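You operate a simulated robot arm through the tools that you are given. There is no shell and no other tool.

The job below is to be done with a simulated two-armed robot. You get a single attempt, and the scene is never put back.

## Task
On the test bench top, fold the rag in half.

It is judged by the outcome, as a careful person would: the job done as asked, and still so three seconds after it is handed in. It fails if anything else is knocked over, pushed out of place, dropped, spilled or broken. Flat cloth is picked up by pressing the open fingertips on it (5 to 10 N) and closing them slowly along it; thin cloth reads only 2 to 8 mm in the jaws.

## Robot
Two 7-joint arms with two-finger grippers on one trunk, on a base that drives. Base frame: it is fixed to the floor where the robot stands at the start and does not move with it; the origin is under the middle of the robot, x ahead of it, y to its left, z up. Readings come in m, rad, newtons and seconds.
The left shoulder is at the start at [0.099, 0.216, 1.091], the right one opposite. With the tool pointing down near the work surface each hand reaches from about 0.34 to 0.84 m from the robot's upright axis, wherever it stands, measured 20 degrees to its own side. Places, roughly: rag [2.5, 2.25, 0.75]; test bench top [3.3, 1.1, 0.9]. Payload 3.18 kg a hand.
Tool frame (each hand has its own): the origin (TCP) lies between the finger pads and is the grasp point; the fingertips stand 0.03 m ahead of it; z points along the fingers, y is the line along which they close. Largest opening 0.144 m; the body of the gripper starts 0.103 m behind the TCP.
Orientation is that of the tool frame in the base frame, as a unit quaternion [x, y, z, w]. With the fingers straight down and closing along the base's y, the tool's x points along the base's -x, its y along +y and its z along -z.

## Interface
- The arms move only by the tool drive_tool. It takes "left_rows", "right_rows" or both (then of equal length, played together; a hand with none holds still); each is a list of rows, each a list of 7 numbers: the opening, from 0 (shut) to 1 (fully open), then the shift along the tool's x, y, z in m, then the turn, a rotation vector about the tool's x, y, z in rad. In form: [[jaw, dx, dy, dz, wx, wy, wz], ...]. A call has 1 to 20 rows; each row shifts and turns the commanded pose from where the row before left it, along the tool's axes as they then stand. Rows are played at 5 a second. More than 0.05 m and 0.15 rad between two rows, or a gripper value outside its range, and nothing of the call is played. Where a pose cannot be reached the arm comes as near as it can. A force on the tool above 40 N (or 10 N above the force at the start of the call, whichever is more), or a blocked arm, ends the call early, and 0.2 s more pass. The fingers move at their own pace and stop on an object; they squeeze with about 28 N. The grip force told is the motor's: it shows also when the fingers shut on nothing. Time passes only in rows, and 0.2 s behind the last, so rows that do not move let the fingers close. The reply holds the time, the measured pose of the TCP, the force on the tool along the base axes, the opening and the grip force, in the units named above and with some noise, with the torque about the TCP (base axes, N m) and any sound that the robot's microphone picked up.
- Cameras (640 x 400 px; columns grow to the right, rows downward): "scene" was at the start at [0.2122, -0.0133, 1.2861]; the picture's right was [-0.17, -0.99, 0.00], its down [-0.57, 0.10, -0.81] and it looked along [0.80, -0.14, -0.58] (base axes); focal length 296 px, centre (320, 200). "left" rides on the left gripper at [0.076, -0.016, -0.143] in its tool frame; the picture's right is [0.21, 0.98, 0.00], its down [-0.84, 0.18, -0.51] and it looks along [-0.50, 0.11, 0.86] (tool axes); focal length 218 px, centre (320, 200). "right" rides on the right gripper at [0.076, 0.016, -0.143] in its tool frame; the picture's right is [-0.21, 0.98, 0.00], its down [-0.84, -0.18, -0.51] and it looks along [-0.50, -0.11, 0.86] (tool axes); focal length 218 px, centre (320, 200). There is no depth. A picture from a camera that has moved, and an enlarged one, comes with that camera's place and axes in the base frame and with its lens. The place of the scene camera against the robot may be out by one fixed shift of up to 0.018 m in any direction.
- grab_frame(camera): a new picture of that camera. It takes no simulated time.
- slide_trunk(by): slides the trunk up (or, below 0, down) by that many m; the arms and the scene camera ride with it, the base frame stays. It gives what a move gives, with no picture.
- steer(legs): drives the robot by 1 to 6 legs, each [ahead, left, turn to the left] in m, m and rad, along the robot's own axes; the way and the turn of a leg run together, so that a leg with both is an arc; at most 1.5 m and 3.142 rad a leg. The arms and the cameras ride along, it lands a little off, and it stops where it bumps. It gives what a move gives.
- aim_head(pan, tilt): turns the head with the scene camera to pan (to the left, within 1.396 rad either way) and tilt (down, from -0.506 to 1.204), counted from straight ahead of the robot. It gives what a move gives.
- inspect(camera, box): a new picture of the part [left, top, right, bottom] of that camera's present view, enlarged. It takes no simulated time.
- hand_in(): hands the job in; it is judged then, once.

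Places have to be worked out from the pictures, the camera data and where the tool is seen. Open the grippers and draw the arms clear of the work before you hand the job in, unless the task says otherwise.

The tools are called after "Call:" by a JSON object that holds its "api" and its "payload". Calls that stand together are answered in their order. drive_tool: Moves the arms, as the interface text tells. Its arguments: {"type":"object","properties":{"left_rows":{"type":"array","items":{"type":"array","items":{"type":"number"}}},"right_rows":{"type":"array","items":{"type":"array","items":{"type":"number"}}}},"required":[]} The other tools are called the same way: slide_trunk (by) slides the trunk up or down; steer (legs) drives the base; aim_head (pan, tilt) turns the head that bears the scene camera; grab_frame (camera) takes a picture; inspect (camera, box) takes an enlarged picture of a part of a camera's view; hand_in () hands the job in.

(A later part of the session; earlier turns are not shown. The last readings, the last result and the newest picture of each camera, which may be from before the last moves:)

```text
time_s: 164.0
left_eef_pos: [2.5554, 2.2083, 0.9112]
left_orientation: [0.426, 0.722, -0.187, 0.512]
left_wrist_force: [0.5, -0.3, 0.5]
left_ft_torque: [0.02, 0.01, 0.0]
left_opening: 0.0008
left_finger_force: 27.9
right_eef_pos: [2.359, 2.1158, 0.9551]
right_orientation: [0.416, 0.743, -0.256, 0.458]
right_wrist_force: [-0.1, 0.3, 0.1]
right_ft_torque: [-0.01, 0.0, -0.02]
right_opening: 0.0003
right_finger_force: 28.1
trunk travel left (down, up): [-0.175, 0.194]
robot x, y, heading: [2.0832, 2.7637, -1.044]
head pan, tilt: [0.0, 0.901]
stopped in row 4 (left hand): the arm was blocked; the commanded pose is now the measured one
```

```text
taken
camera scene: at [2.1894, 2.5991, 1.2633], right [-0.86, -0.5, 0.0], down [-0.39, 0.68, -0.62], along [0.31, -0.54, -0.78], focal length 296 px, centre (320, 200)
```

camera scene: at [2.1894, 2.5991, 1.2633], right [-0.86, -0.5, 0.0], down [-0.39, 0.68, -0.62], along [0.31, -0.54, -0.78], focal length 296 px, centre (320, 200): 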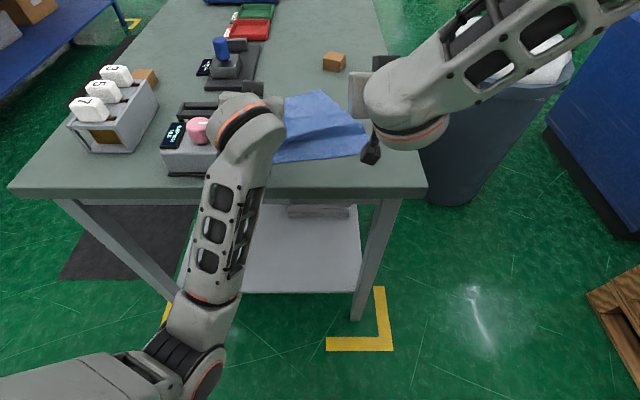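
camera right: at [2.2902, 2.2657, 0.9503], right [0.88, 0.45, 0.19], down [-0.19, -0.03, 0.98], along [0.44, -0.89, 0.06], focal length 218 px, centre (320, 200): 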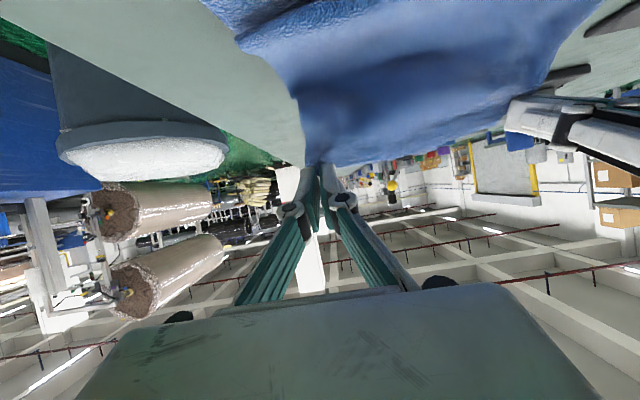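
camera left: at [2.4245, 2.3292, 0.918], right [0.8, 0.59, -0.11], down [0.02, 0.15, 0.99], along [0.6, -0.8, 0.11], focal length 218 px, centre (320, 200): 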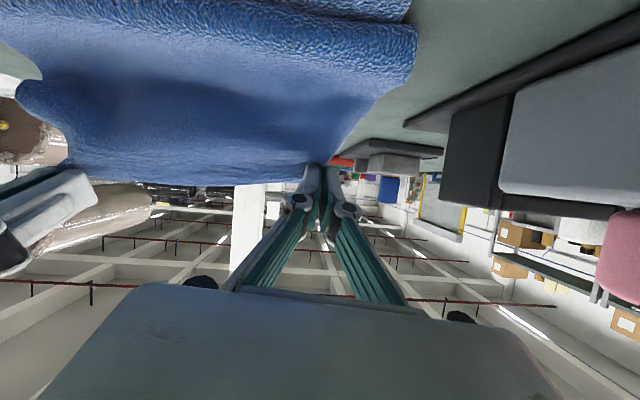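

The left arm is blocked against the bench end and its hand drifted near the pink-knob fixture, and the cloth is no longer evenly held. I release the cloth in both hands without moving, then look.

Call:
{"api": "drive_tool", "payload": {"left_rows": [[0.1, 0, 0, 0, 0, 0, 0], [0.2, 0, 0, 0, 0, 0, 0], [0.2, 0, 0, 0, 0, 0, 0]], "right_rows": [[0.1, 0, 0, 0, 0, 0, 0], [0.2, 0, 0, 0, 0, 0, 0], [0.2, 0, 0, 0, 0, 0, 0]]}}

Call:
{"api": "grab_frame", "payload": {"camera": "left"}}

Call:
{"api": "grab_frame", "payload": {"camera": "right"}}

Call:
{"api": "inspect", "payload": {"camera": "scene", "box": [130, 60, 450, 240]}}

```text
time_s: 164.8
left_eef_pos: [2.5556, 2.2077, 0.9118]
left_orientation: [0.427, 0.722, -0.187, 0.511]
left_wrist_force: [-0.3, 0.1, -0.6]
left_ft_torque: [-0.02, 0.0, 0.03]
left_opening: 0.0289
left_finger_force: 0.1
right_eef_pos: [2.3584, 2.1154, 0.9549]
right_orientation: [0.416, 0.743, -0.256, 0.458]
right_wrist_force: [-0.2, 0.4, 1.0]
right_ft_torque: [-0.02, 0.01, 0.02]
right_opening: 0.0289
right_finger_force: 0.1
trunk travel left (down, up): [-0.175, 0.194]
robot x, y, heading: [2.0838, 2.7641, -1.047]
head pan, tilt: [0.0, 0.901]
```

```text
taken
camera left: at [2.4513, 2.332, 0.8973], right [0.77, 0.64, -0.03], down [-0.05, 0.1, 0.99], along [0.64, -0.76, 0.11], focal length 218 px, centre (320, 200)
```

left: 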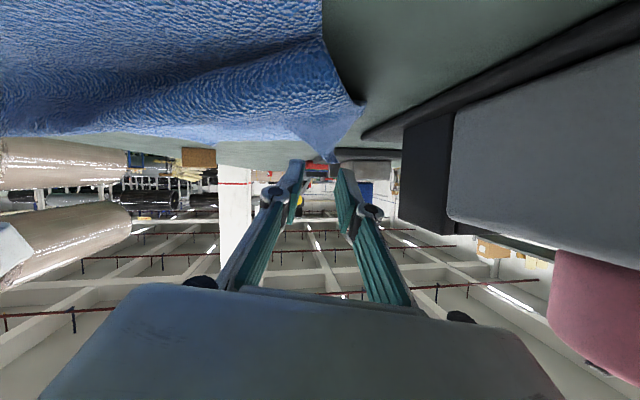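

```text
taken
camera right: at [2.2879, 2.2621, 0.95], right [0.88, 0.43, 0.19], down [-0.19, -0.03, 0.98], along [0.43, -0.9, 0.06], focal length 218 px, centre (320, 200)
```

right: 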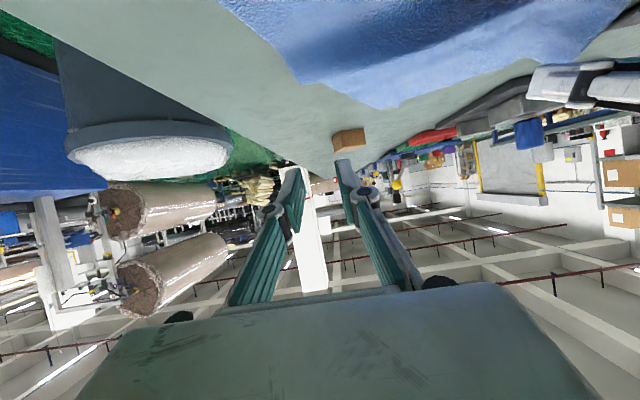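

```text
2.00 times, centred on (290, 150) of scene
camera zoom: at [2.1891, 2.599, 1.2633], right [-0.86, -0.5, 0.0], down [-0.39, 0.68, -0.62], along [0.31, -0.54, -0.78], focal length 591 px, centre (380, 300)
```

zoom: 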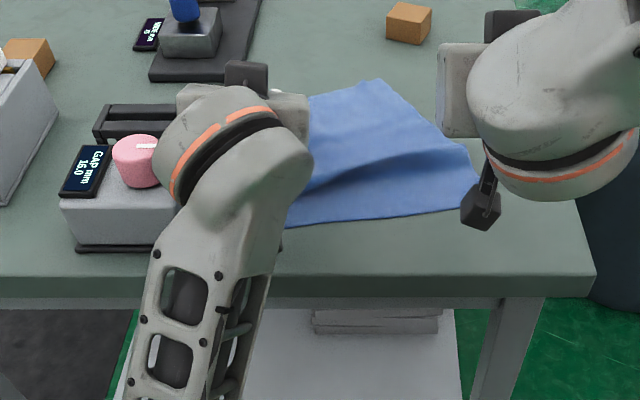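

The cloth sprang back nearly flat. To get the left forearm off the bench end and away from the fixture, I back the base off diagonally (back and to my right), then straight back.

Call:
{"api": "steer", "payload": {"legs": [[-0.05, -0.05, 0], [-0.2, 0, 0]]}}

Call:
{"api": "grab_frame", "payload": {"camera": "scene"}}

```text
time_s: 167.2
left_eef_pos: [2.3888, 2.3986, 0.911]
left_orientation: [0.427, 0.722, -0.186, 0.512]
left_wrist_force: [0.1, -0.3, -0.3]
left_ft_torque: [0.0, -0.02, 0.0]
left_opening: 0.0288
left_finger_force: 0.1
right_eef_pos: [2.1922, 2.3063, 0.9549]
right_orientation: [0.414, 0.744, -0.255, 0.458]
right_wrist_force: [0.0, -1.4, 0.5]
right_ft_torque: [0.02, 0.03, -0.06]
right_opening: 0.0285
right_finger_force: 0.0
trunk travel left (down, up): [-0.175, 0.194]
robot x, y, heading: [1.9137, 2.9532, -1.043]
head pan, tilt: [0.0, 0.901]
```

```text
taken
camera scene: at [2.0212, 2.7879, 1.2634], right [-0.86, -0.51, 0.0], down [-0.4, 0.68, -0.62], along [0.31, -0.54, -0.78], focal length 296 px, centre (320, 200)
```

scene: 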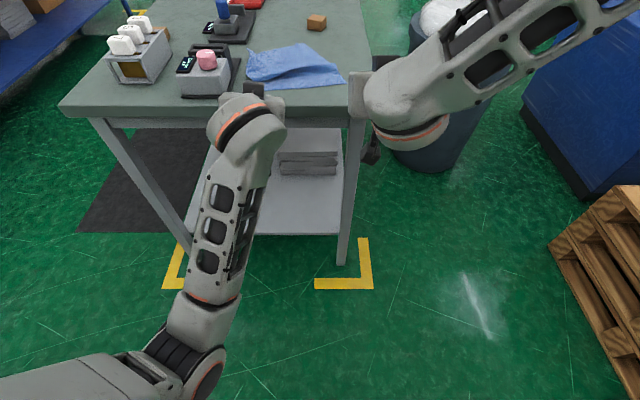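

Clear of the bench now. I look at the cloth and the fixtures.

Call:
{"api": "inspect", "payload": {"camera": "scene", "box": [90, 0, 370, 140]}}

```text
2.29 times, centred on (230, 70) of scene
camera zoom: at [2.0212, 2.7879, 1.2634], right [-0.86, -0.51, 0.0], down [-0.4, 0.68, -0.62], along [0.31, -0.54, -0.78], focal length 676 px, centre (526, 497)
```

zoom: 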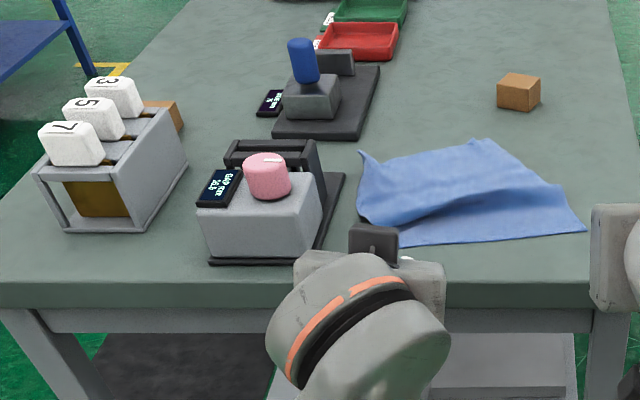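

The fixtures are all in place; the rag lies rumpled with its far side pulled left. I first bring both arms back to a healthy posture in free space: raise the hands and un-pitch them to fingers-down.

Call:
{"api": "drive_tool", "payload": {"left_rows": [[0.2, -0.0137, 0, -0.0061, 0, 0.1436, 0], [0.2, -0.0127, 0, -0.008, 0, 0.1436, 0], [0.2, -0.0114, 0, -0.0097, 0, 0.1436, 0], [0.2, -0.0098, 0, -0.0113, 0, 0.1436, 0], [0.2, -0.0082, 0, -0.0126, 0, 0.1436, 0], [0.2, -0.0063, 0, -0.0136, 0, 0.1436, 0], [0.2, -0.0043, 0, -0.0144, 0, 0.1436, 0], [0.2, -0.0021, 0, -0.0149, 0, 0.1436, 0]], "right_rows": [[0.2, -0.0137, 0, -0.0061, 0, 0.1396, 0], [0.2, -0.0127, 0, -0.008, 0, 0.1396, 0], [0.2, -0.0114, 0, -0.0097, 0, 0.1396, 0], [0.2, -0.0098, 0, -0.0113, 0, 0.1396, 0], [0.2, -0.0082, 0, -0.0126, 0, 0.1396, 0], [0.2, -0.0063, 0, -0.0136, 0, 0.1396, 0], [0.2, -0.0043, 0, -0.0144, 0, 0.1396, 0], [0.2, -0.0021, 0, -0.0149, 0, 0.1396, 0]]}}

Call:
{"api": "grab_frame", "payload": {"camera": "scene"}}

```text
time_s: 168.9
left_eef_pos: [2.3956, 2.3551, 1.0104]
left_orientation: [0.464, 0.881, 0.062, 0.062]
left_wrist_force: [-0.8, -0.6, 0.2]
left_ft_torque: [0.06, -0.02, -0.01]
left_opening: 0.0288
left_finger_force: 0.0
left hand out of reach, approached as far as the arm can: row 5, 6, 8
right_eef_pos: [2.1709, 2.3167, 1.052]
right_orientation: [0.489, 0.872, -0.006, 0.014]
right_wrist_force: [-1.2, -0.4, -0.3]
right_ft_torque: [0.09, -0.02, -0.02]
right_opening: 0.0288
right_finger_force: 0.2
right hand out of reach, approached as far as the arm can: row 8
trunk travel left (down, up): [-0.175, 0.194]
robot x, y, heading: [1.9158, 2.9519, -1.043]
head pan, tilt: [0.0, 0.901]
```

```text
taken
camera scene: at [2.0201, 2.7856, 1.263], right [-0.86, -0.51, 0.0], down [-0.4, 0.68, -0.62], along [0.31, -0.54, -0.78], focal length 296 px, centre (320, 200)
```

scene: 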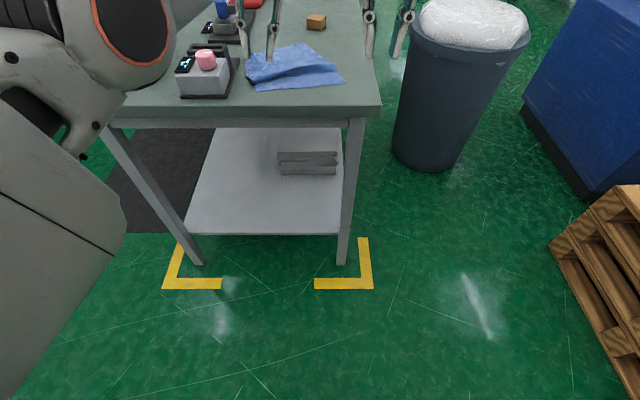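

I pull both hands back from their far reach and straighten the remaining tilt.

Call:
{"api": "drive_tool", "payload": {"left_rows": [[0.2, 0.03, 0, -0.005, 0.0283, 0.0067, 0.0115], [0.2, 0.03, 0, -0.005, 0.0283, 0.0067, 0.0115], [0.2, 0.03, 0, -0.005, 0.0283, 0.0067, 0.0115], [0.2, 0.03, 0, -0.005, 0.0283, 0.0067, 0.0115], [0.2, 0.03, 0, -0.005, 0.0283, 0.0067, 0.0115], [0.2, 0.03, 0, -0.005, 0.0283, 0.0067, 0.0115]], "right_rows": [[0.2, 0.02, 0, 0, 0, 0.005, 0.0035], [0.2, 0.02, 0, 0, 0, 0.005, 0.0035], [0.2, 0.02, 0, 0, 0, 0.005, 0.0035], [0.2, 0.02, 0, 0, 0, 0.005, 0.0035], [0.2, 0.02, 0, 0, 0, 0.005, 0.0035], [0.2, 0.02, 0, 0, 0, 0.005, 0.0035]]}}

Call:
{"api": "aim_head", "payload": {"pan": 0.0, "tilt": 0.6}}

Call:
{"api": "grab_frame", "payload": {"camera": "scene"}}

```text
time_s: 170.6
left_eef_pos: [2.3687, 2.3736, 1.0013]
left_orientation: [0.472, 0.88, 0.031, -0.032]
left_wrist_force: [0.5, -0.3, -0.4]
left_ft_torque: [-0.02, 0.0, 0.02]
left_opening: 0.0286
left_finger_force: 0.1
left hand out of reach, approached as far as the arm can: row 1, 2, 3, 4, 5, 6
right_eef_pos: [2.111, 2.4212, 1.0586]
right_orientation: [0.495, 0.869, 0.009, -0.019]
right_wrist_force: [-0.7, 0.5, 0.1]
right_ft_torque: [0.04, 0.04, -0.01]
right_opening: 0.0289
right_finger_force: 0.1
trunk travel left (down, up): [-0.175, 0.194]
robot x, y, heading: [1.9147, 2.9558, -1.047]
head pan, tilt: [0.0, 0.901]
stopped in row 6 (left hand): the arm was blocked; the commanded pose is now the measured one
```

```text
time_s: 171.3
left_eef_pos: [2.3676, 2.3715, 1.0036]
left_orientation: [0.472, 0.88, 0.031, -0.033]
left_wrist_force: [0.0, 0.8, 0.6]
left_ft_torque: [-0.04, -0.01, 0.03]
left_opening: 0.0287
left_finger_force: 0.2
right_eef_pos: [2.1097, 2.4224, 1.0585]
right_orientation: [0.496, 0.868, 0.01, -0.018]
right_wrist_force: [-0.1, 0.4, -0.9]
right_ft_torque: [0.0, -0.01, 0.03]
right_opening: 0.0289
right_finger_force: 0.1
trunk travel left (down, up): [-0.175, 0.194]
robot x, y, heading: [1.9181, 2.9482, -1.04]
head pan, tilt: [0.0, 0.6]
```

```text
taken
camera scene: at [2.0281, 2.7762, 1.288], right [-0.86, -0.51, 0.0], down [-0.29, 0.49, -0.82], along [0.42, -0.71, -0.57], focal length 296 px, centre (320, 200)
```

scene: 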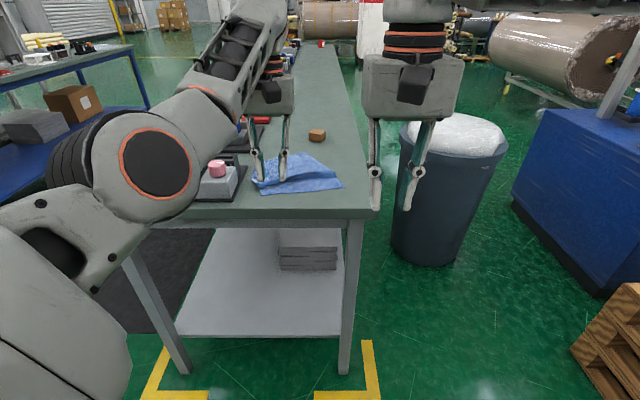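

The left arm is in an odd posture (elbow forward) and reports being blocked. I look at it from the head, panned left, before moving anything.

Call:
{"api": "aim_head", "payload": {"pan": 0.6, "tilt": 0.7}}

Call:
{"api": "grab_frame", "payload": {"camera": "scene"}}

Call:
{"api": "grab_frame", "payload": {"camera": "right"}}

Call:
{"api": "grab_frame", "payload": {"camera": "left"}}

```text
time_s: 172.3
left_eef_pos: [2.3672, 2.3726, 1.0029]
left_orientation: [0.472, 0.88, 0.03, -0.033]
left_wrist_force: [0.3, 0.2, 0.2]
left_ft_torque: [-0.02, -0.01, -0.03]
left_opening: 0.0289
left_finger_force: 0.1
right_eef_pos: [2.1103, 2.4222, 1.0577]
right_orientation: [0.495, 0.868, 0.01, -0.018]
right_wrist_force: [-0.4, 0.9, -0.4]
right_ft_torque: [0.0, -0.03, -0.04]
right_opening: 0.029
right_finger_force: 0.1
trunk travel left (down, up): [-0.175, 0.194]
robot x, y, heading: [1.9162, 2.9505, -1.042]
head pan, tilt: [0.6, 0.7]
```

```text
taken
camera scene: at [2.0602, 2.8161, 1.2795], right [-0.43, -0.9, 0.0], down [-0.58, 0.28, -0.77], along [0.69, -0.33, -0.64], focal length 296 px, centre (320, 200)
```

scene: 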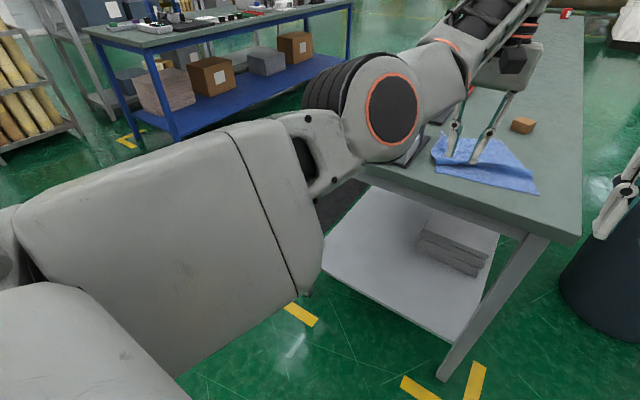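

```text
taken
camera right: at [2.0888, 2.4908, 1.2035], right [0.95, 0.32, -0.01], down [0.28, -0.83, 0.47], along [0.14, -0.45, -0.88], focal length 218 px, centre (320, 200)
```

right: 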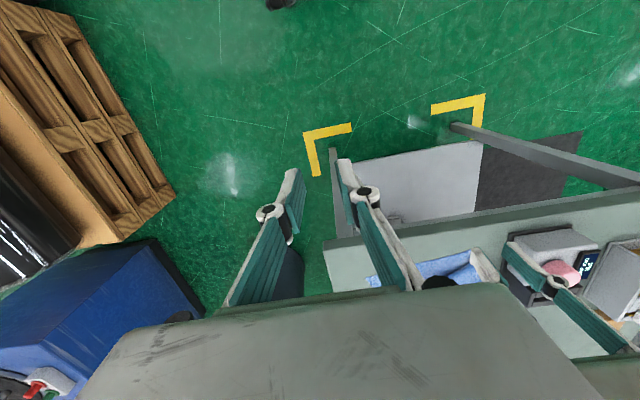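

```text
taken
camera left: at [2.3179, 2.4142, 1.1514], right [0.7, 0.71, 0.04], down [0.63, -0.64, 0.44], along [0.34, -0.28, -0.9], focal length 218 px, centre (320, 200)
```

left: 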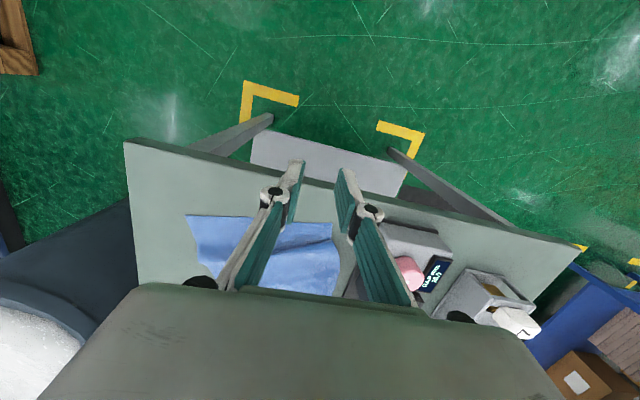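

The left elbow seems to hang low over the near-left bench corner. I raise the trunk 0.15 m, which lifts everything clear, and then back away for free space.

Call:
{"api": "slide_trunk", "payload": {"by": 0.15}}

Call:
{"api": "steer", "payload": {"legs": [[-0.35, 0, 0]]}}

Call:
{"api": "aim_head", "payload": {"pan": 0.0, "tilt": 0.6}}

Call:
{"api": "grab_frame", "payload": {"camera": "scene"}}

```text
time_s: 174.1
left_eef_pos: [2.3395, 2.4059, 1.3019]
left_orientation: [0.476, 0.876, -0.028, 0.065]
left_wrist_force: [1.3, 0.4, 0.6]
left_ft_torque: [0.01, 0.0, 0.0]
left_opening: 0.0289
left_finger_force: 0.1
right_eef_pos: [2.1099, 2.4211, 1.207]
right_orientation: [0.495, 0.869, 0.011, -0.019]
right_wrist_force: [-0.5, 0.4, 0.4]
right_ft_torque: [0.05, 0.06, -0.01]
right_opening: 0.0287
right_finger_force: 0.0
trunk travel left (down, up): [-0.325, 0.044]
robot x, y, heading: [1.9169, 2.9537, -1.042]
head pan, tilt: [0.6, 0.7]
```

```text
time_s: 176.4
left_eef_pos: [2.1638, 2.7077, 1.3026]
left_orientation: [0.477, 0.876, -0.028, 0.065]
left_wrist_force: [0.2, 1.2, 0.2]
left_ft_torque: [-0.02, 0.0, -0.02]
left_opening: 0.0289
left_finger_force: 0.0
right_eef_pos: [1.9333, 2.7219, 1.2076]
right_orientation: [0.495, 0.868, 0.01, -0.018]
right_wrist_force: [-0.1, 0.0, 0.7]
right_ft_torque: [-0.01, 0.01, 0.0]
right_opening: 0.0288
right_finger_force: 0.1
trunk travel left (down, up): [-0.325, 0.044]
robot x, y, heading: [1.7423, 3.2523, -1.044]
head pan, tilt: [0.6, 0.7]
```

```text
time_s: 177.4
left_eef_pos: [2.164, 2.7078, 1.3019]
left_orientation: [0.476, 0.877, -0.029, 0.065]
left_wrist_force: [-0.6, -0.4, 0.8]
left_ft_torque: [0.02, 0.01, 0.01]
left_opening: 0.0287
left_finger_force: 0.0
right_eef_pos: [1.935, 2.7226, 1.2077]
right_orientation: [0.495, 0.869, 0.01, -0.018]
right_wrist_force: [-0.3, -0.2, 0.1]
right_ft_torque: [0.0, 0.0, 0.0]
right_opening: 0.0286
right_finger_force: 0.0
trunk travel left (down, up): [-0.325, 0.044]
robot x, y, heading: [1.7416, 3.2515, -1.045]
head pan, tilt: [0.0, 0.6]
```

```text
taken
camera scene: at [1.813, 3.1433, 1.444], right [-0.86, -0.51, 0.0], down [-0.29, 0.49, -0.83], along [0.42, -0.71, -0.56], focal length 296 px, centre (320, 200)
```

scene: 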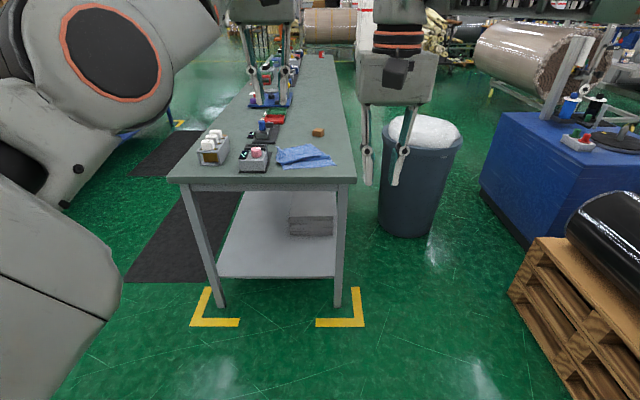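

The bench and its items look unmoved, and the left arm sprang up free. I look at the left arm's posture in free space.

Call:
{"api": "aim_head", "payload": {"pan": 0.9, "tilt": 0.4}}

Call:
{"api": "grab_frame", "payload": {"camera": "scene"}}

```text
time_s: 178.6
left_eef_pos: [2.1647, 2.708, 1.3029]
left_orientation: [0.476, 0.877, -0.028, 0.065]
left_wrist_force: [-0.3, 0.2, -0.7]
left_ft_torque: [0.0, 0.03, 0.01]
left_opening: 0.0288
left_finger_force: 0.1
right_eef_pos: [1.9347, 2.7225, 1.2082]
right_orientation: [0.496, 0.868, 0.01, -0.019]
right_wrist_force: [-0.3, -0.7, 0.1]
right_ft_torque: [0.04, -0.02, 0.01]
right_opening: 0.0285
right_finger_force: 0.1
trunk travel left (down, up): [-0.325, 0.044]
robot x, y, heading: [1.7381, 3.2531, -1.038]
head pan, tilt: [0.901, 0.4]
```

```text
taken
camera scene: at [1.86, 3.2063, 1.4622], right [-0.14, -0.99, 0.0], down [-0.39, 0.05, -0.92], along [0.91, -0.13, -0.39], focal length 296 px, centre (320, 200)
```

scene: 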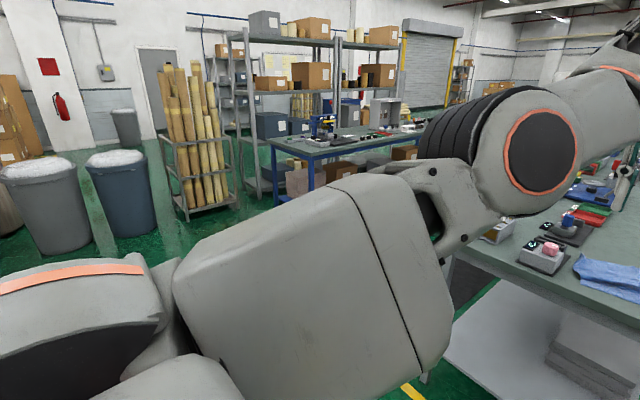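

The posture looks like the ordinary one, only stretched. I bring the left hand back to a nominal place (further back, left and lower) and straighten it.

Call:
{"api": "drive_tool", "payload": {"left_rows": [[0.2, 0.022, 0.0133, 0.02, 0, 0.0233, 0.008], [0.2, 0.022, 0.0133, 0.02, 0, 0.0233, 0.008], [0.2, 0.022, 0.0133, 0.02, 0, 0.0233, 0.008], [0.2, 0.022, 0.0133, 0.02, 0, 0.0233, 0.008], [0.2, 0.022, 0.0133, 0.02, 0, 0.0233, 0.008], [0.2, 0.022, 0.0133, 0.02, 0, 0.0233, 0.008]]}}

Call:
{"api": "grab_frame", "payload": {"camera": "scene"}}

```text
time_s: 179.8
left_eef_pos: [2.2781, 2.7488, 1.2458]
left_orientation: [0.447, 0.891, 0.041, 0.068]
left_wrist_force: [0.3, 0.0, 0.4]
left_ft_torque: [0.0, 0.0, 0.03]
left_opening: 0.0289
left_finger_force: 0.1
left hand out of reach, approached as far as the arm can: row 1, 2, 3, 4, 5, 6
right_eef_pos: [1.9362, 2.7226, 1.2079]
right_orientation: [0.496, 0.868, 0.011, -0.019]
right_wrist_force: [0.1, 0.1, -0.3]
right_ft_torque: [0.01, 0.03, -0.02]
right_opening: 0.0288
right_finger_force: 0.1
trunk travel left (down, up): [-0.325, 0.044]
robot x, y, heading: [1.7422, 3.2539, -1.042]
head pan, tilt: [0.901, 0.4]
stopped in row 6 (left hand): the arm was blocked; the commanded pose is now the measured one
```

```text
taken
camera scene: at [1.8611, 3.2063, 1.4621], right [-0.14, -0.99, 0.0], down [-0.39, 0.05, -0.92], along [0.91, -0.13, -0.39], focal length 296 px, centre (320, 200)
```

scene: 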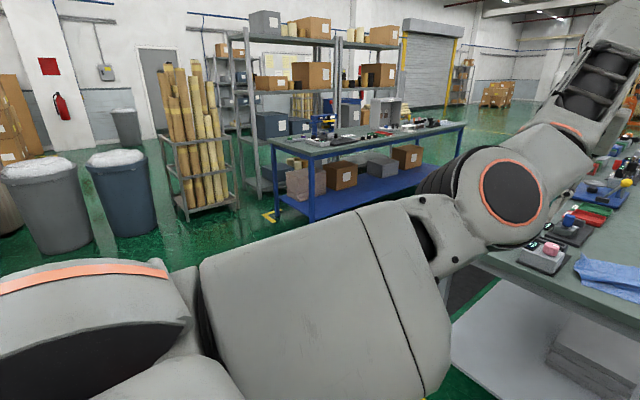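

The left arm can't retract from this branch. In the free space here I try lowering the left hand straight down, so the upper arm can swing down.

Call:
{"api": "drive_tool", "payload": {"left_rows": [[0.2, 0, 0, 0.025, 0, 0, 0], [0.2, 0, 0, 0.025, 0, 0, 0], [0.2, 0, 0, 0.025, 0, 0, 0], [0.2, 0, 0, 0.025, 0, 0, 0], [0.2, 0, 0, 0.025, 0, 0, 0], [0.2, 0, 0, 0.025, 0, 0, 0]]}}

Call:
{"api": "grab_frame", "payload": {"camera": "scene"}}

```text
time_s: 180.9
left_eef_pos: [2.3745, 2.7946, 1.1529]
left_orientation: [0.383, 0.921, 0.031, 0.068]
left_wrist_force: [0.5, -0.1, -0.3]
left_ft_torque: [-0.02, 0.0, -0.01]
left_opening: 0.0289
left_finger_force: 0.1
right_eef_pos: [1.9368, 2.7229, 1.209]
right_orientation: [0.496, 0.868, 0.01, -0.018]
right_wrist_force: [0.1, -0.2, -0.3]
right_ft_torque: [0.0, 0.01, 0.02]
right_opening: 0.0286
right_finger_force: 0.0
trunk travel left (down, up): [-0.325, 0.044]
robot x, y, heading: [1.7426, 3.2533, -1.041]
head pan, tilt: [0.901, 0.4]
stopped in row 5 (left hand): the arm was blocked; the commanded pose is now the measured one
```

```text
taken
camera scene: at [1.8604, 3.2068, 1.4622], right [-0.14, -0.99, 0.0], down [-0.39, 0.05, -0.92], along [0.91, -0.13, -0.39], focal length 296 px, centre (320, 200)
```

scene: 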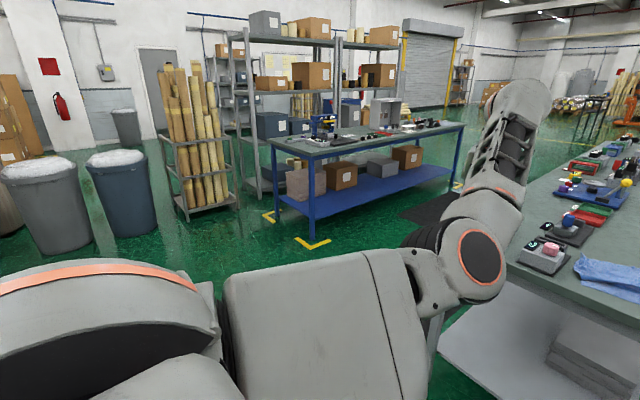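

The hand slides outward while the arm stays blocked, so I follow that: out to the left and back, gently downward.

Call:
{"api": "drive_tool", "payload": {"left_rows": [[0.2, 0.0199, 0.0228, 0.01, 0, 0, 0], [0.2, 0.0199, 0.0228, 0.01, 0, 0, 0], [0.2, 0.0199, 0.0228, 0.01, 0, 0, 0], [0.2, 0.0199, 0.0228, 0.01, 0, 0, 0], [0.2, 0.0199, 0.0228, 0.01, 0, 0, 0], [0.2, 0.0199, 0.0228, 0.01, 0, 0, 0]]}}

Call:
{"api": "grab_frame", "payload": {"camera": "scene"}}

```text
time_s: 181.7
left_eef_pos: [2.4581, 2.932, 1.1385]
left_orientation: [0.311, 0.946, 0.05, 0.079]
left_wrist_force: [0.0, 0.6, 0.5]
left_ft_torque: [-0.04, 0.03, 0.03]
left_opening: 0.0286
left_finger_force: 0.1
right_eef_pos: [1.9346, 2.7232, 1.2082]
right_orientation: [0.495, 0.868, 0.01, -0.018]
right_wrist_force: [0.5, 0.3, 0.4]
right_ft_torque: [0.0, 0.01, 0.03]
right_opening: 0.0289
right_finger_force: 0.1
trunk travel left (down, up): [-0.325, 0.044]
robot x, y, heading: [1.7376, 3.2537, -1.043]
head pan, tilt: [0.901, 0.4]
stopped in row 3 (left hand): the arm was blocked; the commanded pose is now the measured one
```

```text
taken
camera scene: at [1.8604, 3.2069, 1.4622], right [-0.14, -0.99, 0.0], down [-0.39, 0.05, -0.92], along [0.91, -0.13, -0.39], focal length 296 px, centre (320, 200)
```

scene: 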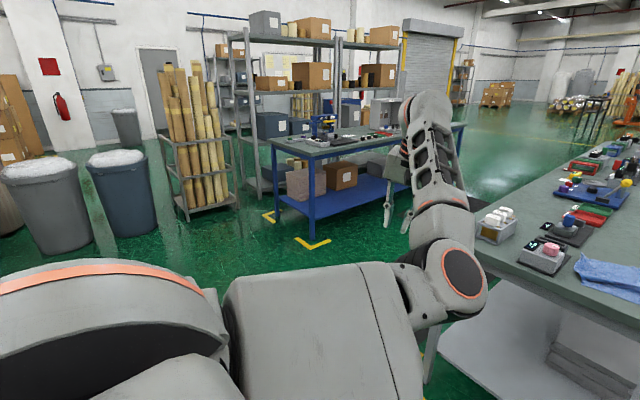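

The upper arm stays pointing forward while only the forearm swivels. I try raising the hand up and out to unfold the arm.

Call:
{"api": "drive_tool", "payload": {"left_rows": [[0.2, 0.0105, 0.0263, -0.03, 0, 0, 0], [0.2, 0.0105, 0.0263, -0.03, 0, 0, 0], [0.2, 0.0105, 0.0263, -0.03, 0, 0, 0], [0.2, 0.0105, 0.0263, -0.03, 0, 0, 0], [0.2, 0.0105, 0.0263, -0.03, 0, 0, 0], [0.2, 0.0105, 0.0263, -0.03, 0, 0, 0]]}}

Call:
{"api": "grab_frame", "payload": {"camera": "scene"}}

```text
time_s: 183.1
left_eef_pos: [2.4682, 3.0937, 1.3298]
left_orientation: [0.306, 0.947, 0.062, 0.08]
left_wrist_force: [-0.2, 0.9, -0.2]
left_ft_torque: [0.02, -0.04, 0.03]
left_opening: 0.0286
left_finger_force: 0.1
right_eef_pos: [1.9347, 2.7233, 1.2096]
right_orientation: [0.495, 0.869, 0.01, -0.018]
right_wrist_force: [1.0, 0.2, 1.0]
right_ft_torque: [-0.03, -0.02, -0.04]
right_opening: 0.0289
right_finger_force: 0.0
trunk travel left (down, up): [-0.325, 0.044]
robot x, y, heading: [1.7402, 3.2519, -1.042]
head pan, tilt: [0.901, 0.4]
```

```text
taken
camera scene: at [1.8598, 3.2077, 1.4623], right [-0.14, -0.99, 0.0], down [-0.39, 0.05, -0.92], along [0.91, -0.13, -0.39], focal length 296 px, centre (320, 200)
```

scene: 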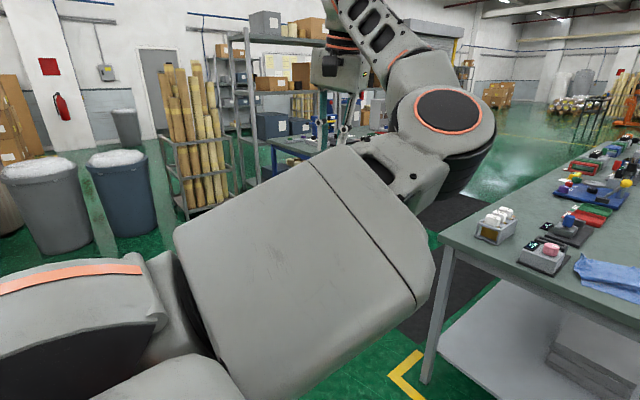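

That moved freely and the upper arm lifted. I go on outward to stretch the arm, so it can re-bend the normal way.

Call:
{"api": "drive_tool", "payload": {"left_rows": [[0.2, -0.0102, 0.0228, -0.02, 0, 0, 0], [0.2, -0.0102, 0.0228, -0.02, 0, 0, 0], [0.2, -0.0102, 0.0228, -0.02, 0, 0, 0], [0.2, -0.0102, 0.0228, -0.02, 0, 0, 0], [0.2, -0.0102, 0.0228, -0.02, 0, 0, 0], [0.2, -0.0102, 0.0228, -0.02, 0, 0, 0]]}}

Call:
{"api": "grab_frame", "payload": {"camera": "scene"}}

```text
time_s: 184.5
left_eef_pos: [2.5462, 3.1361, 1.4436]
left_orientation: [0.315, 0.944, 0.052, 0.08]
left_wrist_force: [-0.1, -0.3, 0.1]
left_ft_torque: [0.02, -0.02, 0.0]
left_opening: 0.0288
left_finger_force: 0.2
left hand out of reach, approached as far as the arm can: row 5, 6
right_eef_pos: [1.9348, 2.7211, 1.2077]
right_orientation: [0.495, 0.869, 0.012, -0.018]
right_wrist_force: [-0.4, 0.1, -0.3]
right_ft_torque: [0.0, 0.0, 0.06]
right_opening: 0.0284
right_finger_force: 0.0
trunk travel left (down, up): [-0.325, 0.044]
robot x, y, heading: [1.7397, 3.2525, -1.039]
head pan, tilt: [0.901, 0.4]
```

```text
taken
camera scene: at [1.8593, 3.2055, 1.4622], right [-0.14, -0.99, 0.0], down [-0.38, 0.05, -0.92], along [0.91, -0.13, -0.39], focal length 296 px, centre (320, 200)
```

scene: 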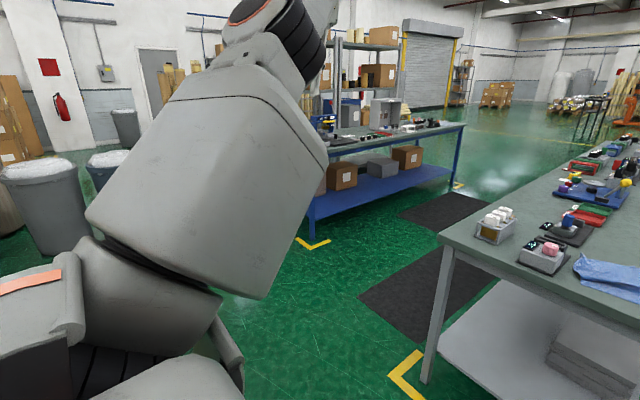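

Now the upper arm points up and out. I bring the left hand inward and down again toward its nominal place.

Call:
{"api": "drive_tool", "payload": {"left_rows": [[0.2, 0.0073, -0.0241, 0.0175, 0, 0, 0.02], [0.2, 0.0073, -0.0241, 0.0175, 0, 0, 0.02], [0.2, 0.0073, -0.0241, 0.0175, 0, 0, 0.02], [0.2, 0.0073, -0.0241, 0.0175, 0, 0, 0.02], [0.2, 0.0073, -0.0241, 0.0175, 0, 0, 0.02], [0.2, 0.0073, -0.0241, 0.0175, 0, 0, 0.02]]}}

Call:
{"api": "grab_frame", "payload": {"camera": "scene"}}

```text
time_s: 185.3
left_eef_pos: [2.5155, 3.1142, 1.3031]
left_orientation: [0.334, 0.942, -0.036, 0.003]
left_wrist_force: [-0.5, 0.2, 0.6]
left_ft_torque: [0.08, -0.06, 0.01]
left_opening: 0.0286
left_finger_force: 0.1
right_eef_pos: [1.9352, 2.7208, 1.2072]
right_orientation: [0.494, 0.869, 0.011, -0.018]
right_wrist_force: [-0.5, -0.7, -0.3]
right_ft_torque: [0.03, -0.02, 0.02]
right_opening: 0.0286
right_finger_force: 0.1
trunk travel left (down, up): [-0.325, 0.044]
robot x, y, heading: [1.7389, 3.2537, -1.039]
head pan, tilt: [0.901, 0.4]
stopped in row 4 (left hand): the arm was blocked; the commanded pose is now the measured one
```

```text
taken
camera scene: at [1.8596, 3.2052, 1.4622], right [-0.14, -0.99, 0.0], down [-0.38, 0.05, -0.92], along [0.91, -0.13, -0.39], focal length 296 px, centre (320, 200)
```

scene: 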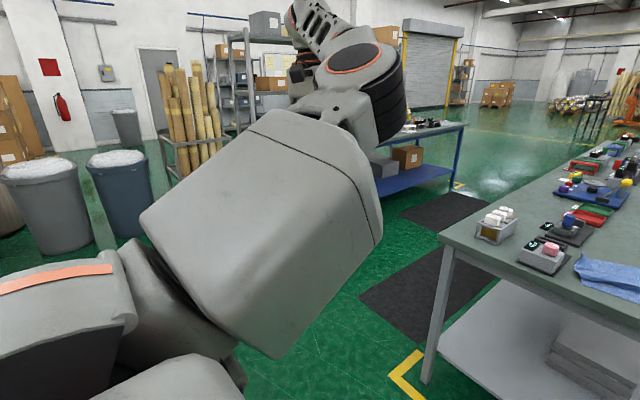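

The elbow is now about where it was at the start; only the forearm points out instead of in. I go through a stretched pose: hand forward and inward at height, in slow small steps.

Call:
{"api": "drive_tool", "payload": {"left_rows": [[0.2, -0.0073, -0.0161, -0.004, 0, 0, 0], [0.2, -0.0073, -0.0161, -0.004, 0, 0, 0], [0.2, -0.0073, -0.0161, -0.004, 0, 0, 0], [0.2, -0.0073, -0.0161, -0.004, 0, 0, 0], [0.2, -0.0073, -0.0161, -0.004, 0, 0, 0], [0.2, -0.0073, -0.0161, -0.004, 0, 0, 0], [0.2, -0.0073, -0.0161, -0.004, 0, 0, 0], [0.2, -0.0073, -0.0161, -0.004, 0, 0, 0]]}}

Call:
{"api": "grab_frame", "payload": {"camera": "scene"}}

```text
time_s: 187.1
left_eef_pos: [2.4796, 2.9785, 1.3456]
left_orientation: [0.335, 0.942, -0.035, 0.004]
left_wrist_force: [-0.1, 0.1, -0.1]
left_ft_torque: [0.03, 0.01, 0.0]
left_opening: 0.0288
left_finger_force: 0.0
right_eef_pos: [1.9355, 2.7222, 1.2083]
right_orientation: [0.495, 0.869, 0.011, -0.018]
right_wrist_force: [-0.6, 0.6, -0.2]
right_ft_torque: [0.0, -0.02, -0.04]
right_opening: 0.0286
right_finger_force: 0.1
trunk travel left (down, up): [-0.325, 0.044]
robot x, y, heading: [1.7392, 3.2544, -1.035]
head pan, tilt: [0.901, 0.4]
```

```text
taken
camera scene: at [1.8605, 3.2067, 1.4622], right [-0.14, -0.99, 0.0], down [-0.39, 0.05, -0.92], along [0.91, -0.13, -0.39], focal length 296 px, centre (320, 200)
```

scene: 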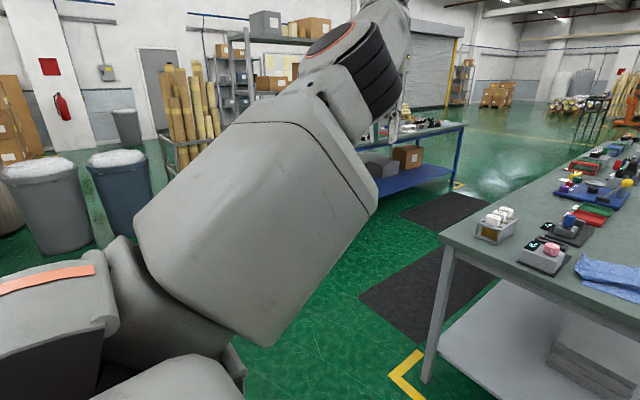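

Smooth, and the arm is nearly straight. I continue inward, letting the forearm bend the normal way.

Call:
{"api": "drive_tool", "payload": {"left_rows": [[0.2, -0.0003, -0.0161, 0.004, 0, 0, 0.02], [0.2, -0.0003, -0.0161, 0.004, 0, 0, 0.02], [0.2, -0.0003, -0.0161, 0.004, 0, 0, 0.02], [0.2, -0.0003, -0.0161, 0.004, 0, 0, 0.02], [0.2, -0.0003, -0.0161, 0.004, 0, 0, 0.02], [0.2, -0.0003, -0.0161, 0.004, 0, 0, 0.02], [0.2, -0.0003, -0.0161, 0.004, 0, 0, 0.02], [0.2, -0.0003, -0.0161, 0.004, 0, 0, 0.02]]}}

Call:
{"api": "grab_frame", "payload": {"camera": "scene"}}

```text
time_s: 189.1
left_eef_pos: [2.4414, 2.9253, 1.3128]
left_orientation: [0.363, 0.929, -0.071, -0.016]
left_wrist_force: [0.3, 0.0, 0.5]
left_ft_torque: [-0.01, 0.04, 0.0]
left_opening: 0.0288
left_finger_force: 0.0
right_eef_pos: [1.9374, 2.7229, 1.2081]
right_orientation: [0.495, 0.869, 0.011, -0.018]
right_wrist_force: [0.3, -0.2, 0.6]
right_ft_torque: [-0.01, 0.0, -0.01]
right_opening: 0.0288
right_finger_force: 0.1
trunk travel left (down, up): [-0.325, 0.044]
robot x, y, heading: [1.7381, 3.2558, -1.04]
head pan, tilt: [0.901, 0.4]
stopped in row 8 (left hand): the arm was blocked; the commanded pose is now the measured one
```

```text
taken
camera scene: at [1.8608, 3.2073, 1.4622], right [-0.14, -0.99, 0.0], down [-0.39, 0.05, -0.92], along [0.91, -0.13, -0.39], focal length 296 px, centre (320, 200)
```

scene: 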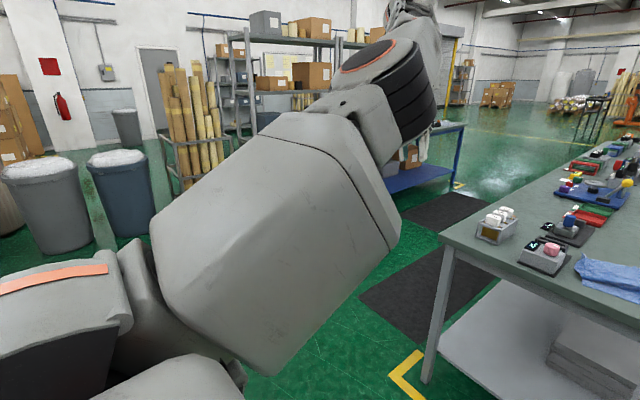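

The arm needs to swing its elbow underneath, the reverse of how it got here. I pitch the left hand forward again here in free space, which should lower the elbow.

Call:
{"api": "drive_tool", "payload": {"left_rows": [[0.2, 0.005, 0, 0.005, 0, -0.1, 0], [0.2, 0.005, 0, 0.005, 0, -0.1, 0], [0.2, 0.005, 0, 0.005, 0, -0.1, 0], [0.2, 0.005, 0, 0.005, 0, -0.1, 0], [0.2, 0.005, 0, 0.005, 0, -0.1, 0], [0.2, 0.005, 0, 0.005, 0, -0.1, 0]]}}

Call:
{"api": "grab_frame", "payload": {"camera": "scene"}}

```text
time_s: 189.7
left_eef_pos: [2.4767, 2.9662, 1.2501]
left_orientation: [0.302, 0.935, -0.186, -0.024]
left_wrist_force: [-0.4, 0.1, -0.6]
left_ft_torque: [0.02, 0.01, 0.02]
left_opening: 0.0288
left_finger_force: 0.1
right_eef_pos: [1.9367, 2.7232, 1.208]
right_orientation: [0.493, 0.87, 0.01, -0.018]
right_wrist_force: [0.1, -0.1, 0.2]
right_ft_torque: [0.0, 0.0, 0.03]
right_opening: 0.0286
right_finger_force: 0.0
trunk travel left (down, up): [-0.325, 0.044]
robot x, y, heading: [1.7444, 3.252, -1.037]
head pan, tilt: [0.901, 0.4]
stopped in row 2 (left hand): the arm was blocked; the commanded pose is now the measured one
```

```text
taken
camera scene: at [1.8611, 3.2062, 1.4621], right [-0.14, -0.99, 0.0], down [-0.39, 0.05, -0.92], along [0.91, -0.13, -0.39], focal length 296 px, centre (320, 200)
```

scene: 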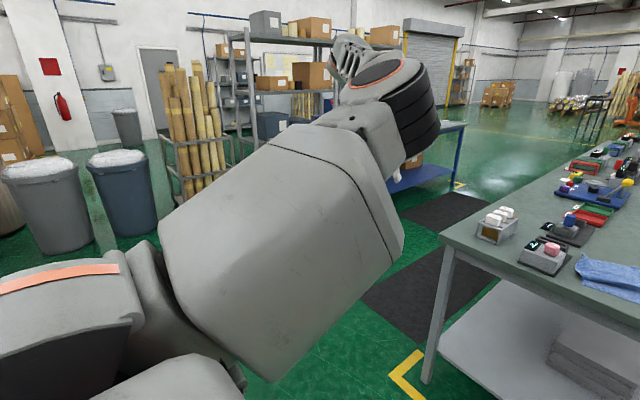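

Pitching here blocks too. The forearm came over from inside via "up", so it should go back that way: I lift the hand high and draw it back toward me first.

Call:
{"api": "drive_tool", "payload": {"left_rows": [[0.2, 0.0097, -0.0055, -0.0158, 0, 0, 0], [0.2, 0.0097, -0.0055, -0.0158, 0, 0, 0], [0.2, 0.0097, -0.0055, -0.0158, 0, 0, 0], [0.2, 0.0097, -0.0055, -0.0158, 0, 0, 0], [0.2, 0.0097, -0.0055, -0.0158, 0, 0, 0], [0.2, 0.0097, -0.0055, -0.0158, 0, 0, 0], [0.2, 0.0097, -0.0055, -0.0158, 0, 0, 0], [0.2, 0.0097, -0.0055, -0.0158, 0, 0, 0]]}}

Call:
{"api": "grab_frame", "payload": {"camera": "scene"}}

```text
time_s: 191.7
left_eef_pos: [2.4487, 3.066, 1.3558]
left_orientation: [0.246, 0.946, -0.204, -0.043]
left_wrist_force: [-0.1, -0.1, -0.1]
left_ft_torque: [0.04, 0.03, -0.03]
left_opening: 0.0288
left_finger_force: 0.1
right_eef_pos: [1.9377, 2.7235, 1.2074]
right_orientation: [0.494, 0.869, 0.011, -0.018]
right_wrist_force: [0.0, -0.4, 0.2]
right_ft_torque: [0.0, 0.0, 0.03]
right_opening: 0.0288
right_finger_force: 0.1
trunk travel left (down, up): [-0.325, 0.044]
robot x, y, heading: [1.7416, 3.2523, -1.037]
head pan, tilt: [0.901, 0.4]
stopped in row 8 (left hand): the arm was blocked; the commanded pose is now the measured one
```

```text
taken
camera scene: at [1.8611, 3.207, 1.4621], right [-0.14, -0.99, 0.0], down [-0.39, 0.05, -0.92], along [0.91, -0.13, -0.39], focal length 296 px, centre (320, 200)
```

scene: 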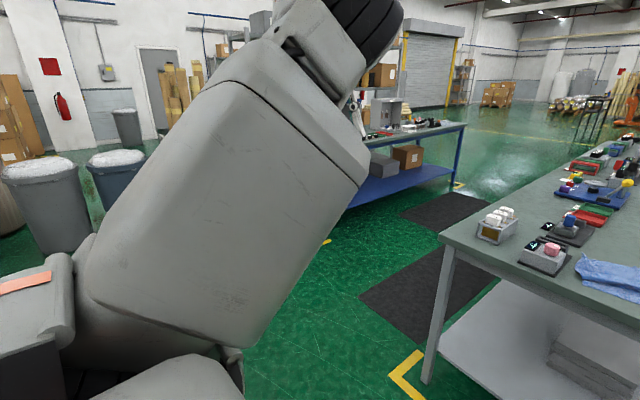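

I try to walk the left hand back along its outer reach (forward and inward while stretched), the way it came, in slow steps.

Call:
{"api": "drive_tool", "payload": {"left_rows": [[0.2, -0.0096, -0.0162, 0.0102, 0, 0, 0], [0.2, -0.0096, -0.0162, 0.0102, 0, 0, 0], [0.2, -0.0096, -0.0162, 0.0102, 0, 0, 0], [0.2, -0.0096, -0.0162, 0.0102, 0, 0, 0], [0.2, -0.0096, -0.0162, 0.0102, 0, 0, 0], [0.2, -0.0096, -0.0162, 0.0102, 0, 0, 0], [0.2, -0.0096, -0.0162, 0.0102, 0, 0, 0], [0.2, -0.0096, -0.0162, 0.0102, 0, 0, 0], [0.2, -0.0096, -0.0162, 0.0102, 0, 0, 0], [0.2, -0.0096, -0.0162, 0.0102, 0, 0, 0]]}}

Call:
{"api": "aim_head", "payload": {"pan": 0.6, "tilt": 0.3}}

Call:
{"api": "grab_frame", "payload": {"camera": "scene"}}

```text
time_s: 193.9
left_eef_pos: [2.4362, 2.8505, 1.3322]
left_orientation: [0.25, 0.946, -0.204, -0.041]
left_wrist_force: [0.3, 0.0, 0.3]
left_ft_torque: [0.01, 0.01, -0.06]
left_opening: 0.0288
left_finger_force: 0.0
right_eef_pos: [1.9378, 2.7242, 1.2083]
right_orientation: [0.494, 0.869, 0.01, -0.018]
right_wrist_force: [-0.3, -0.4, -0.5]
right_ft_torque: [0.02, 0.04, 0.0]
right_opening: 0.0285
right_finger_force: 0.1
trunk travel left (down, up): [-0.325, 0.044]
robot x, y, heading: [1.7407, 3.2547, -1.037]
head pan, tilt: [0.901, 0.4]
```

```text
time_s: 194.7
left_eef_pos: [2.436, 2.8504, 1.333]
left_orientation: [0.25, 0.946, -0.203, -0.041]
left_wrist_force: [0.2, 0.2, -0.1]
left_ft_torque: [0.0, 0.02, 0.0]
left_opening: 0.029
left_finger_force: 0.1
right_eef_pos: [1.9367, 2.7226, 1.2082]
right_orientation: [0.494, 0.869, 0.009, -0.018]
right_wrist_force: [-0.4, 0.3, 0.6]
right_ft_torque: [0.02, 0.02, 0.02]
right_opening: 0.0288
right_finger_force: 0.1
trunk travel left (down, up): [-0.325, 0.044]
robot x, y, heading: [1.7416, 3.2545, -1.04]
head pan, tilt: [0.6, 0.3]
```

```text
taken
camera scene: at [1.8533, 3.1804, 1.4714], right [-0.42, -0.91, 0.0], down [-0.27, 0.13, -0.96], along [0.87, -0.4, -0.3], focal length 296 px, centre (320, 200)
```

scene: 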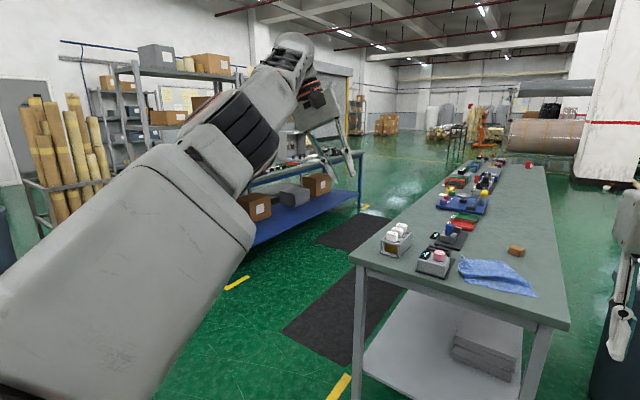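

Now the arm is stretched forward-left with the elbow outboard, like at the start. I continue inward slowly.

Call:
{"api": "drive_tool", "payload": {"left_rows": [[0.2, 0.0077, -0.0098, 0.0097, 0, 0, 0], [0.2, 0.0077, -0.0098, 0.0097, 0, 0, 0], [0.2, 0.0077, -0.0098, 0.0097, 0, 0, 0], [0.2, 0.0077, -0.0098, 0.0097, 0, 0, 0], [0.2, 0.0077, -0.0098, 0.0097, 0, 0, 0], [0.2, 0.0077, -0.0098, 0.0097, 0, 0, 0]]}}

Call:
{"api": "grab_frame", "payload": {"camera": "scene"}}

```text
time_s: 196.1
left_eef_pos: [2.4333, 2.86, 1.2953]
left_orientation: [0.182, 0.952, -0.24, -0.062]
left_wrist_force: [0.6, 0.2, 0.7]
left_ft_torque: [-0.01, 0.02, 0.04]
left_opening: 0.0286
left_finger_force: 0.1
right_eef_pos: [1.9375, 2.7243, 1.2083]
right_orientation: [0.494, 0.869, 0.01, -0.018]
right_wrist_force: [0.1, 0.3, -0.3]
right_ft_torque: [0.0, 0.03, -0.01]
right_opening: 0.029
right_finger_force: 0.0
trunk travel left (down, up): [-0.325, 0.044]
robot x, y, heading: [1.7373, 3.2516, -1.036]
head pan, tilt: [0.6, 0.3]
stopped in row 6 (left hand): the arm was blocked; the commanded pose is now the measured one
```

```text
taken
camera scene: at [1.8538, 3.1807, 1.4714], right [-0.42, -0.91, 0.0], down [-0.27, 0.13, -0.96], along [0.87, -0.41, -0.3], focal length 296 px, centre (320, 200)
```

scene: 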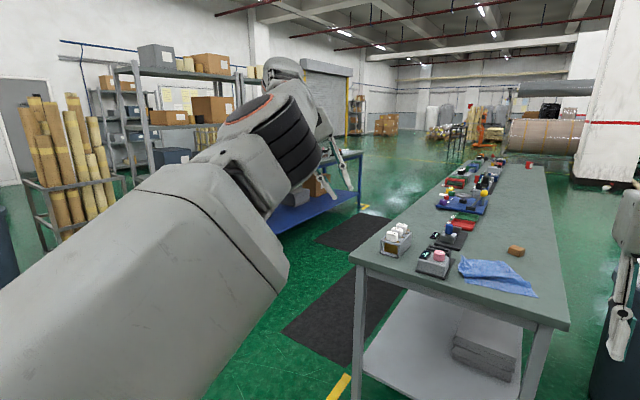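

The left arm keeps re-bending the wrong way. I will do the fold with the healthy right arm alone and park the left arm up and out to the left, clear of the bench.

Call:
{"api": "drive_tool", "payload": {"left_rows": [[0.2, 0.0061, 0.0183, -0.0155, 0, 0, 0], [0.2, 0.0061, 0.0183, -0.0155, 0, 0, 0], [0.2, 0.0061, 0.0183, -0.0155, 0, 0, 0], [0.2, 0.0061, 0.0183, -0.0155, 0, 0, 0], [0.2, 0.0061, 0.0183, -0.0155, 0, 0, 0], [0.2, 0.0061, 0.0183, -0.0155, 0, 0, 0], [0.2, 0.0061, 0.0183, -0.0155, 0, 0, 0], [0.2, 0.0061, 0.0183, -0.0155, 0, 0, 0]]}}

Call:
{"api": "grab_frame", "payload": {"camera": "scene"}}

```text
time_s: 197.9
left_eef_pos: [2.4561, 3.047, 1.3387]
left_orientation: [0.185, 0.951, -0.24, -0.061]
left_wrist_force: [0.3, 0.8, 0.0]
left_ft_torque: [-0.05, 0.0, 0.01]
left_opening: 0.029
left_finger_force: 0.1
right_eef_pos: [1.9373, 2.7241, 1.2087]
right_orientation: [0.493, 0.87, 0.01, -0.018]
right_wrist_force: [0.2, 0.6, 0.1]
right_ft_torque: [0.02, 0.02, 0.04]
right_opening: 0.0288
right_finger_force: 0.1
trunk travel left (down, up): [-0.325, 0.044]
robot x, y, heading: [1.7383, 3.2563, -1.038]
head pan, tilt: [0.6, 0.3]
```

```text
taken
camera scene: at [1.8536, 3.1814, 1.4715], right [-0.42, -0.91, 0.0], down [-0.27, 0.12, -0.96], along [0.87, -0.41, -0.3], focal length 296 px, centre (320, 200)
```

scene: 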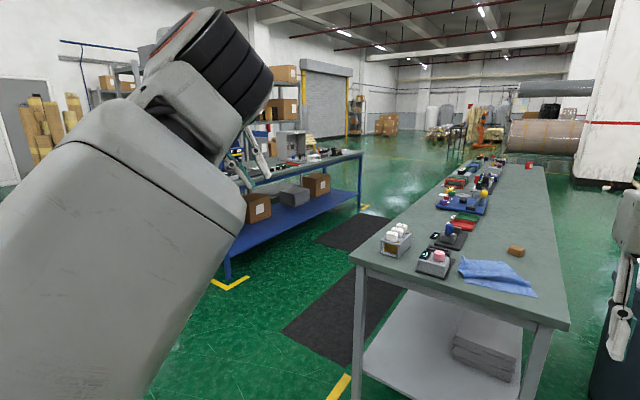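

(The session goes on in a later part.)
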